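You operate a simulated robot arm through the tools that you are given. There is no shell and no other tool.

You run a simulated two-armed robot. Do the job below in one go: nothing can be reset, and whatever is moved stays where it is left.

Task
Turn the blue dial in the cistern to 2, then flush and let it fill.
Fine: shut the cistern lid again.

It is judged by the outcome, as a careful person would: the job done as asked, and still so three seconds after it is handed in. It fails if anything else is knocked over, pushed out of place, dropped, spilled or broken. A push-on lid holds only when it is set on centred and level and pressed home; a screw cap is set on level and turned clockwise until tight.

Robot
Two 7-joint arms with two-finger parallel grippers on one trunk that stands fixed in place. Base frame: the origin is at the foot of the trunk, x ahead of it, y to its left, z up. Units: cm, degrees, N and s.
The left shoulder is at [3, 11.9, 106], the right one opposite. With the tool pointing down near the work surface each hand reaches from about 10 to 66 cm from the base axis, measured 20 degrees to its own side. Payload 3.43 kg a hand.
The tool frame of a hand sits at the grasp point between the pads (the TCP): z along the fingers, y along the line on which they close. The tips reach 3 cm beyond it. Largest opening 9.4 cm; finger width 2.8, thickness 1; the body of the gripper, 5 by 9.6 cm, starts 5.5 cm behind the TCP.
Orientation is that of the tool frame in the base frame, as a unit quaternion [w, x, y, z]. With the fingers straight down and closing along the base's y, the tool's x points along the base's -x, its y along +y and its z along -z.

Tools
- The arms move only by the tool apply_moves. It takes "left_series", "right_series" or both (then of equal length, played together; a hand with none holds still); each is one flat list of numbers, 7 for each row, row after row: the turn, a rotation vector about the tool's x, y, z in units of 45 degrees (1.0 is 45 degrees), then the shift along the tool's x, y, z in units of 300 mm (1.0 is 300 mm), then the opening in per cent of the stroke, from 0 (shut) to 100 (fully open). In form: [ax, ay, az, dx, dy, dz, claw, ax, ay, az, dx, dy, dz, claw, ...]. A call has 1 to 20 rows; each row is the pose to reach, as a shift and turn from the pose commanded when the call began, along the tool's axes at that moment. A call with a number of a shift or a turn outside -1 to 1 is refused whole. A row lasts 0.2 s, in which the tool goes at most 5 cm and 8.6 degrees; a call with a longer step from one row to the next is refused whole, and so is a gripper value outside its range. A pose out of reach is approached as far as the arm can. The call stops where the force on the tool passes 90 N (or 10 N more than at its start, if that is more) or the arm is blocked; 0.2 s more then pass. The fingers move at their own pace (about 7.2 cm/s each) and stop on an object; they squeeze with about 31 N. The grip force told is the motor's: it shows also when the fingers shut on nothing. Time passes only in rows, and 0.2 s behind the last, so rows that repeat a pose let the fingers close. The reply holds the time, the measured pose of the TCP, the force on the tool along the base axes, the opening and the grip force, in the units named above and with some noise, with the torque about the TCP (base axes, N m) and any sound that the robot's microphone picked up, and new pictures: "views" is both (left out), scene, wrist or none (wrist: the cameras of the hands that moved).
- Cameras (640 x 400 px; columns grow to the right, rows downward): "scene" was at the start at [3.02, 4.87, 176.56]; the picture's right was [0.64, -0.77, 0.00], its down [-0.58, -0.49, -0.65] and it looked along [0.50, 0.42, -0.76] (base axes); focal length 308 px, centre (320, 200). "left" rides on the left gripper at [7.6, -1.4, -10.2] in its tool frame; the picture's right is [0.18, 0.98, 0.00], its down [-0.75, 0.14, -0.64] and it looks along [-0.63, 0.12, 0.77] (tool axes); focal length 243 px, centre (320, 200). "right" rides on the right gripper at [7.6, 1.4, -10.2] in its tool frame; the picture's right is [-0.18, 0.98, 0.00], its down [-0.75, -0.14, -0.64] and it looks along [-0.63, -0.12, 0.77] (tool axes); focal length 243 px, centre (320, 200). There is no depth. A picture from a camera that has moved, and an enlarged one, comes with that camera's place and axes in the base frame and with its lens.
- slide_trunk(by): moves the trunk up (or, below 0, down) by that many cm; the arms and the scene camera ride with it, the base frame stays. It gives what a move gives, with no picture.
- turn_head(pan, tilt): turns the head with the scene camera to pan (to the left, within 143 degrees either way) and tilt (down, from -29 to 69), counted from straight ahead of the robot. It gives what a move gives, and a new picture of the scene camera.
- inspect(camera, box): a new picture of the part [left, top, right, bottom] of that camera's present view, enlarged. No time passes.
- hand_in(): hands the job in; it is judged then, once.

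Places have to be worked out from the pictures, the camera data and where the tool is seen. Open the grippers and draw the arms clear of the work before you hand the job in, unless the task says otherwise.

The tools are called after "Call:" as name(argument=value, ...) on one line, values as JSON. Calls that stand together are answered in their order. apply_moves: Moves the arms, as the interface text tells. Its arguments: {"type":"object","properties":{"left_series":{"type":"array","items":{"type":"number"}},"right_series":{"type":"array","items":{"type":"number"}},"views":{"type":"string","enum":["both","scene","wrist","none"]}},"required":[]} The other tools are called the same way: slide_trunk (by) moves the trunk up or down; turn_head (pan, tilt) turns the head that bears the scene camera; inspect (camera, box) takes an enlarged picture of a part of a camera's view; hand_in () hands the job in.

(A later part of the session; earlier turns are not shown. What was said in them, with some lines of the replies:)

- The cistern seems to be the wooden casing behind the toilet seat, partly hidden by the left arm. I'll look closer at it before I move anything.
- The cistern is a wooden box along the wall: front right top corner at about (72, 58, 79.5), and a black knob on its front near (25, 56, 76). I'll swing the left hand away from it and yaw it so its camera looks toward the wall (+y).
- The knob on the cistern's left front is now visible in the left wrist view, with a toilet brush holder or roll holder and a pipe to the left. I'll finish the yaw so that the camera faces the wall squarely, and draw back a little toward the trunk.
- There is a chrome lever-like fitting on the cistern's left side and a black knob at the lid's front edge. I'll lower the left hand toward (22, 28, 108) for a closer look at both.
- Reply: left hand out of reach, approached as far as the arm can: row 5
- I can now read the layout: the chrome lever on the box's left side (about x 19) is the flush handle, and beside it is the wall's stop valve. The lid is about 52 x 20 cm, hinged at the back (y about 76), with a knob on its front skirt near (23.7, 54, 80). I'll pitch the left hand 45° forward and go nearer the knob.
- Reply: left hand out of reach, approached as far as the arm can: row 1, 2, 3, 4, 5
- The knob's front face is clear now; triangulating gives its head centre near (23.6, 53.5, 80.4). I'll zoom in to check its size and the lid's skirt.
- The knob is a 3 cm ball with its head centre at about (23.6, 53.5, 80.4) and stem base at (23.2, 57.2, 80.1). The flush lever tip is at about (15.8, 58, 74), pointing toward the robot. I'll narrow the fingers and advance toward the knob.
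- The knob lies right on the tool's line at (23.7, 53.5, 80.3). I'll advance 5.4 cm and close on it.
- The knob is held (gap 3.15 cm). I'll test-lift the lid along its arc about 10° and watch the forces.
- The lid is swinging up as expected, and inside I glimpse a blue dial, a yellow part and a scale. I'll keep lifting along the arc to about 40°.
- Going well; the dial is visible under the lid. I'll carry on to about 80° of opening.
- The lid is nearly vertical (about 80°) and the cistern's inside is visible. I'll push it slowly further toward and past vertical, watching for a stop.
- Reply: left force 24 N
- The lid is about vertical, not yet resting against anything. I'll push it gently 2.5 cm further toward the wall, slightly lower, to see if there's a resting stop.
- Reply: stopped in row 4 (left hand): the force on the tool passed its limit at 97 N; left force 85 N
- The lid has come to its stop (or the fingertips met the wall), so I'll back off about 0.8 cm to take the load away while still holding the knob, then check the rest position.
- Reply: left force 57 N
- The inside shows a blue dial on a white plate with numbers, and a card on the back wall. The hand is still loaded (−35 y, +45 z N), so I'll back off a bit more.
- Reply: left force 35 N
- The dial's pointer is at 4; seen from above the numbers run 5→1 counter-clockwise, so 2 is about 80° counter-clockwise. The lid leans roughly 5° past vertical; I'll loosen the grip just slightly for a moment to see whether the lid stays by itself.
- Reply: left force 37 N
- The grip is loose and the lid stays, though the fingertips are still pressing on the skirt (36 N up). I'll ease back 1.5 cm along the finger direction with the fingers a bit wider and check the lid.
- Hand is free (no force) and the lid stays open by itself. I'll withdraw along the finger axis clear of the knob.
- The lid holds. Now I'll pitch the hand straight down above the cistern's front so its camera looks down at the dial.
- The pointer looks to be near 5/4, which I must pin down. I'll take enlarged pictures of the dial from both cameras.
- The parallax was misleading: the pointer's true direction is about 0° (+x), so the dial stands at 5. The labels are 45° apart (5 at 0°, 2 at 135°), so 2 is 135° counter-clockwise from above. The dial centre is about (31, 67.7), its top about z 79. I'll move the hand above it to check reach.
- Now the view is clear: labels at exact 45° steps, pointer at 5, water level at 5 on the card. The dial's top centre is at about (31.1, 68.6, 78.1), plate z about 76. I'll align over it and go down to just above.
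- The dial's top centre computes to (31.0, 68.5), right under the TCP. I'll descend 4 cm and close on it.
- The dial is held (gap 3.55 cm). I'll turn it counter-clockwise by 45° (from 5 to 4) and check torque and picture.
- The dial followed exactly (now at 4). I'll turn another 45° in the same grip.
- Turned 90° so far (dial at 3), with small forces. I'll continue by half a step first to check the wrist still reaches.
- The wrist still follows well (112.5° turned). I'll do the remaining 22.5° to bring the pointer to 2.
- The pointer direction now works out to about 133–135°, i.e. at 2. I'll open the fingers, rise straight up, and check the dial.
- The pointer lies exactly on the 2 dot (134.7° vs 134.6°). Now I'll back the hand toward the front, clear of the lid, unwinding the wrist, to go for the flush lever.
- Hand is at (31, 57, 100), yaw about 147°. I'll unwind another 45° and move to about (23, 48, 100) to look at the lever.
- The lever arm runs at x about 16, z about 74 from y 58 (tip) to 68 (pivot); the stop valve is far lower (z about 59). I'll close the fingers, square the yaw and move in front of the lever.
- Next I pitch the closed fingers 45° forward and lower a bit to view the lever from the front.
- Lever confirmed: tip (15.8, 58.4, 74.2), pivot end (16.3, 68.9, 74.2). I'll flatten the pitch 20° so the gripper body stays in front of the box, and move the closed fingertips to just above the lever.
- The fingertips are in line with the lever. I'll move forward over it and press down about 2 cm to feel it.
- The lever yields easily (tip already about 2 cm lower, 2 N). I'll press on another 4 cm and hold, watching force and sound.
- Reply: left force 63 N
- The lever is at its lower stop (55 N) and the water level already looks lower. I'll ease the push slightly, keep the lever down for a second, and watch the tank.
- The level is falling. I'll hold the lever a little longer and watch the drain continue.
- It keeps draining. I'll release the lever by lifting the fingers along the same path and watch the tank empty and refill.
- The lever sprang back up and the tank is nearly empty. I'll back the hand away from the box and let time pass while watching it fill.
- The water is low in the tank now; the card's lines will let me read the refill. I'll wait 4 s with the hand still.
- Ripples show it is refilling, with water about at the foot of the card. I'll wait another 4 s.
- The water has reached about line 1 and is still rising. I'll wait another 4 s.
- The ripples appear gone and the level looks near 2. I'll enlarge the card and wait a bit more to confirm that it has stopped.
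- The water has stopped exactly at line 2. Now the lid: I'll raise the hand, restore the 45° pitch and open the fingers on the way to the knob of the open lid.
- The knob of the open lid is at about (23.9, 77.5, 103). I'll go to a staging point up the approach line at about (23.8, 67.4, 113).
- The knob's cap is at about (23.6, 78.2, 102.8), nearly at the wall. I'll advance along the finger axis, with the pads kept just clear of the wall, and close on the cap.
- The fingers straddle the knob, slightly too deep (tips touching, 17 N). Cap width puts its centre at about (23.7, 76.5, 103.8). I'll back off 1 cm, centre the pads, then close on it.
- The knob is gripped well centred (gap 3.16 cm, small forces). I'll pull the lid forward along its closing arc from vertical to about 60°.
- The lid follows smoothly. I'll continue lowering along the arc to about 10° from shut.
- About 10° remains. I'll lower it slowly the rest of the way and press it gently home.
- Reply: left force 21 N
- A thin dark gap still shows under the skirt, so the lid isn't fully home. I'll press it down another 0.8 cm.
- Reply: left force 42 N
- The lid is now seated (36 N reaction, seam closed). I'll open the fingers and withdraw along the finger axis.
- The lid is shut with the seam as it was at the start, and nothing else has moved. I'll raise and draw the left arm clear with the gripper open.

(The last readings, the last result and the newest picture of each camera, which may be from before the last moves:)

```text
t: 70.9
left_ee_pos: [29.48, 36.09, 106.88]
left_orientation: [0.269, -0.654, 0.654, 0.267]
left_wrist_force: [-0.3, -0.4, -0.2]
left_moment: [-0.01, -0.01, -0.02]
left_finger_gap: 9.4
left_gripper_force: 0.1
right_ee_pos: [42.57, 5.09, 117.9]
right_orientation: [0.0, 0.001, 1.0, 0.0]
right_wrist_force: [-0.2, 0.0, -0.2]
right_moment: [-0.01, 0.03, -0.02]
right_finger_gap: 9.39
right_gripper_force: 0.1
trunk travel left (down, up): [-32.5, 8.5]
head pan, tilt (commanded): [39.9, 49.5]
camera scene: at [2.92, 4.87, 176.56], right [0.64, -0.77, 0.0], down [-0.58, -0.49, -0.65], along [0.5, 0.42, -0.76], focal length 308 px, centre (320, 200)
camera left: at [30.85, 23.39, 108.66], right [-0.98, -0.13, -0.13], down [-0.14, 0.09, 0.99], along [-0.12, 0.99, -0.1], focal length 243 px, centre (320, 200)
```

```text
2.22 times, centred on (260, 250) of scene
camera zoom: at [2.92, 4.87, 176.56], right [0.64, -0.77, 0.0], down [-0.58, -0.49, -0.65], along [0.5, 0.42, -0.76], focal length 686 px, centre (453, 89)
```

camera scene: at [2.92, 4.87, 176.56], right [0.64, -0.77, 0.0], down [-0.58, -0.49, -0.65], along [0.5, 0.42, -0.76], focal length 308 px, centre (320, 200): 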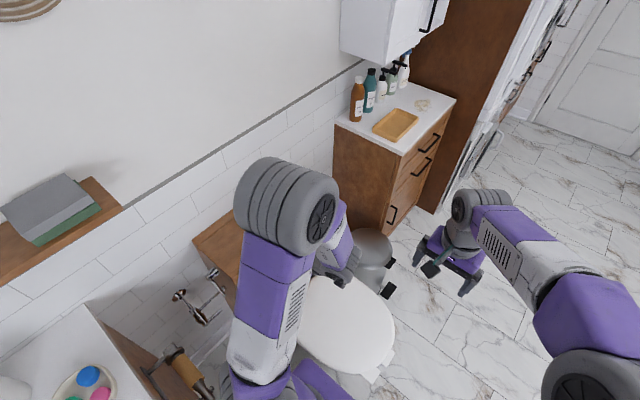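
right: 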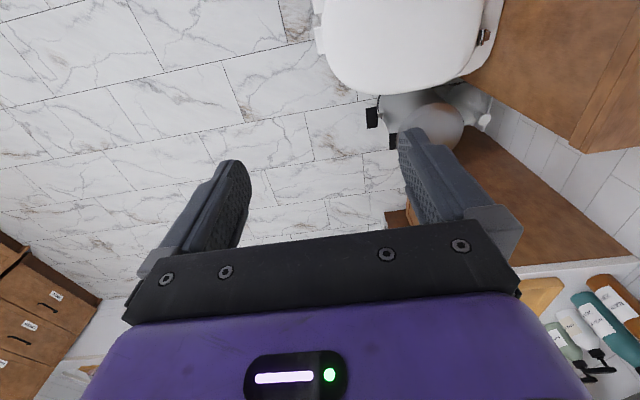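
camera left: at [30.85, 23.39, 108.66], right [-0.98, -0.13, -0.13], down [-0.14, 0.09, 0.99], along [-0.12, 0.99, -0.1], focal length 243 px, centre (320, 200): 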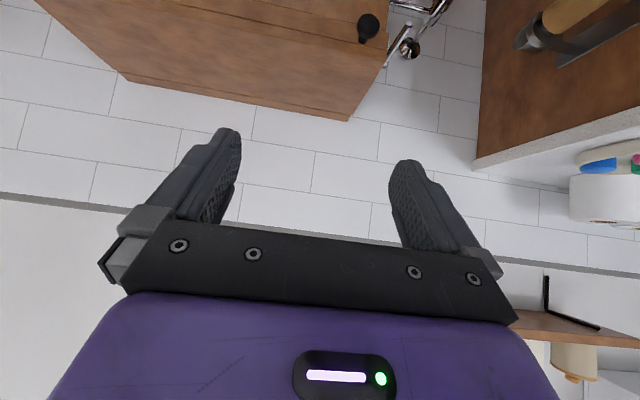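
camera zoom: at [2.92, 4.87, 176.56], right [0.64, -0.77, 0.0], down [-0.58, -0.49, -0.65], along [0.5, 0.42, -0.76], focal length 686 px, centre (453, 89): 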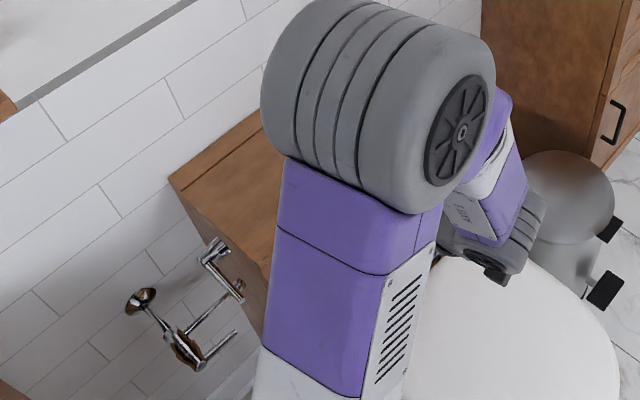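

The lid is shut, the lever is back at rest, the water had settled at line 2, and the dial is on 2. Both arms are clear with their grippers open, so I'm handing in.

Call:
hand_in()

```text
The job is handed in.
```

The blue dial is set to 2, the cistern has been flushed and refilled, and the lid is shut again. I've handed the job in; no verdict has come back.

- **Dial:** it started at 5. I turned it 135° counter-clockwise, and a close-up picture showed the pointer on the 2 dot.
- **Flush and fill:** I pressed the side lever to its stop, and it sprang back up when I let go. The tank drained, then refilled and stopped at line 2 on the level card. The level had not changed two seconds later.
- **Lid:** I lowered it by its knob and pressed it down until it seated. The seam looks as it did at the start.

The hand hit a stop hard once, with about 97 N, while I was opening the lid. It was either the lid reaching its limit or the fingertips touching the wall; I saw no sign of damage.

Both grippers are open and the arms are clear of the cistern. I saw nothing else knocked over or moved.
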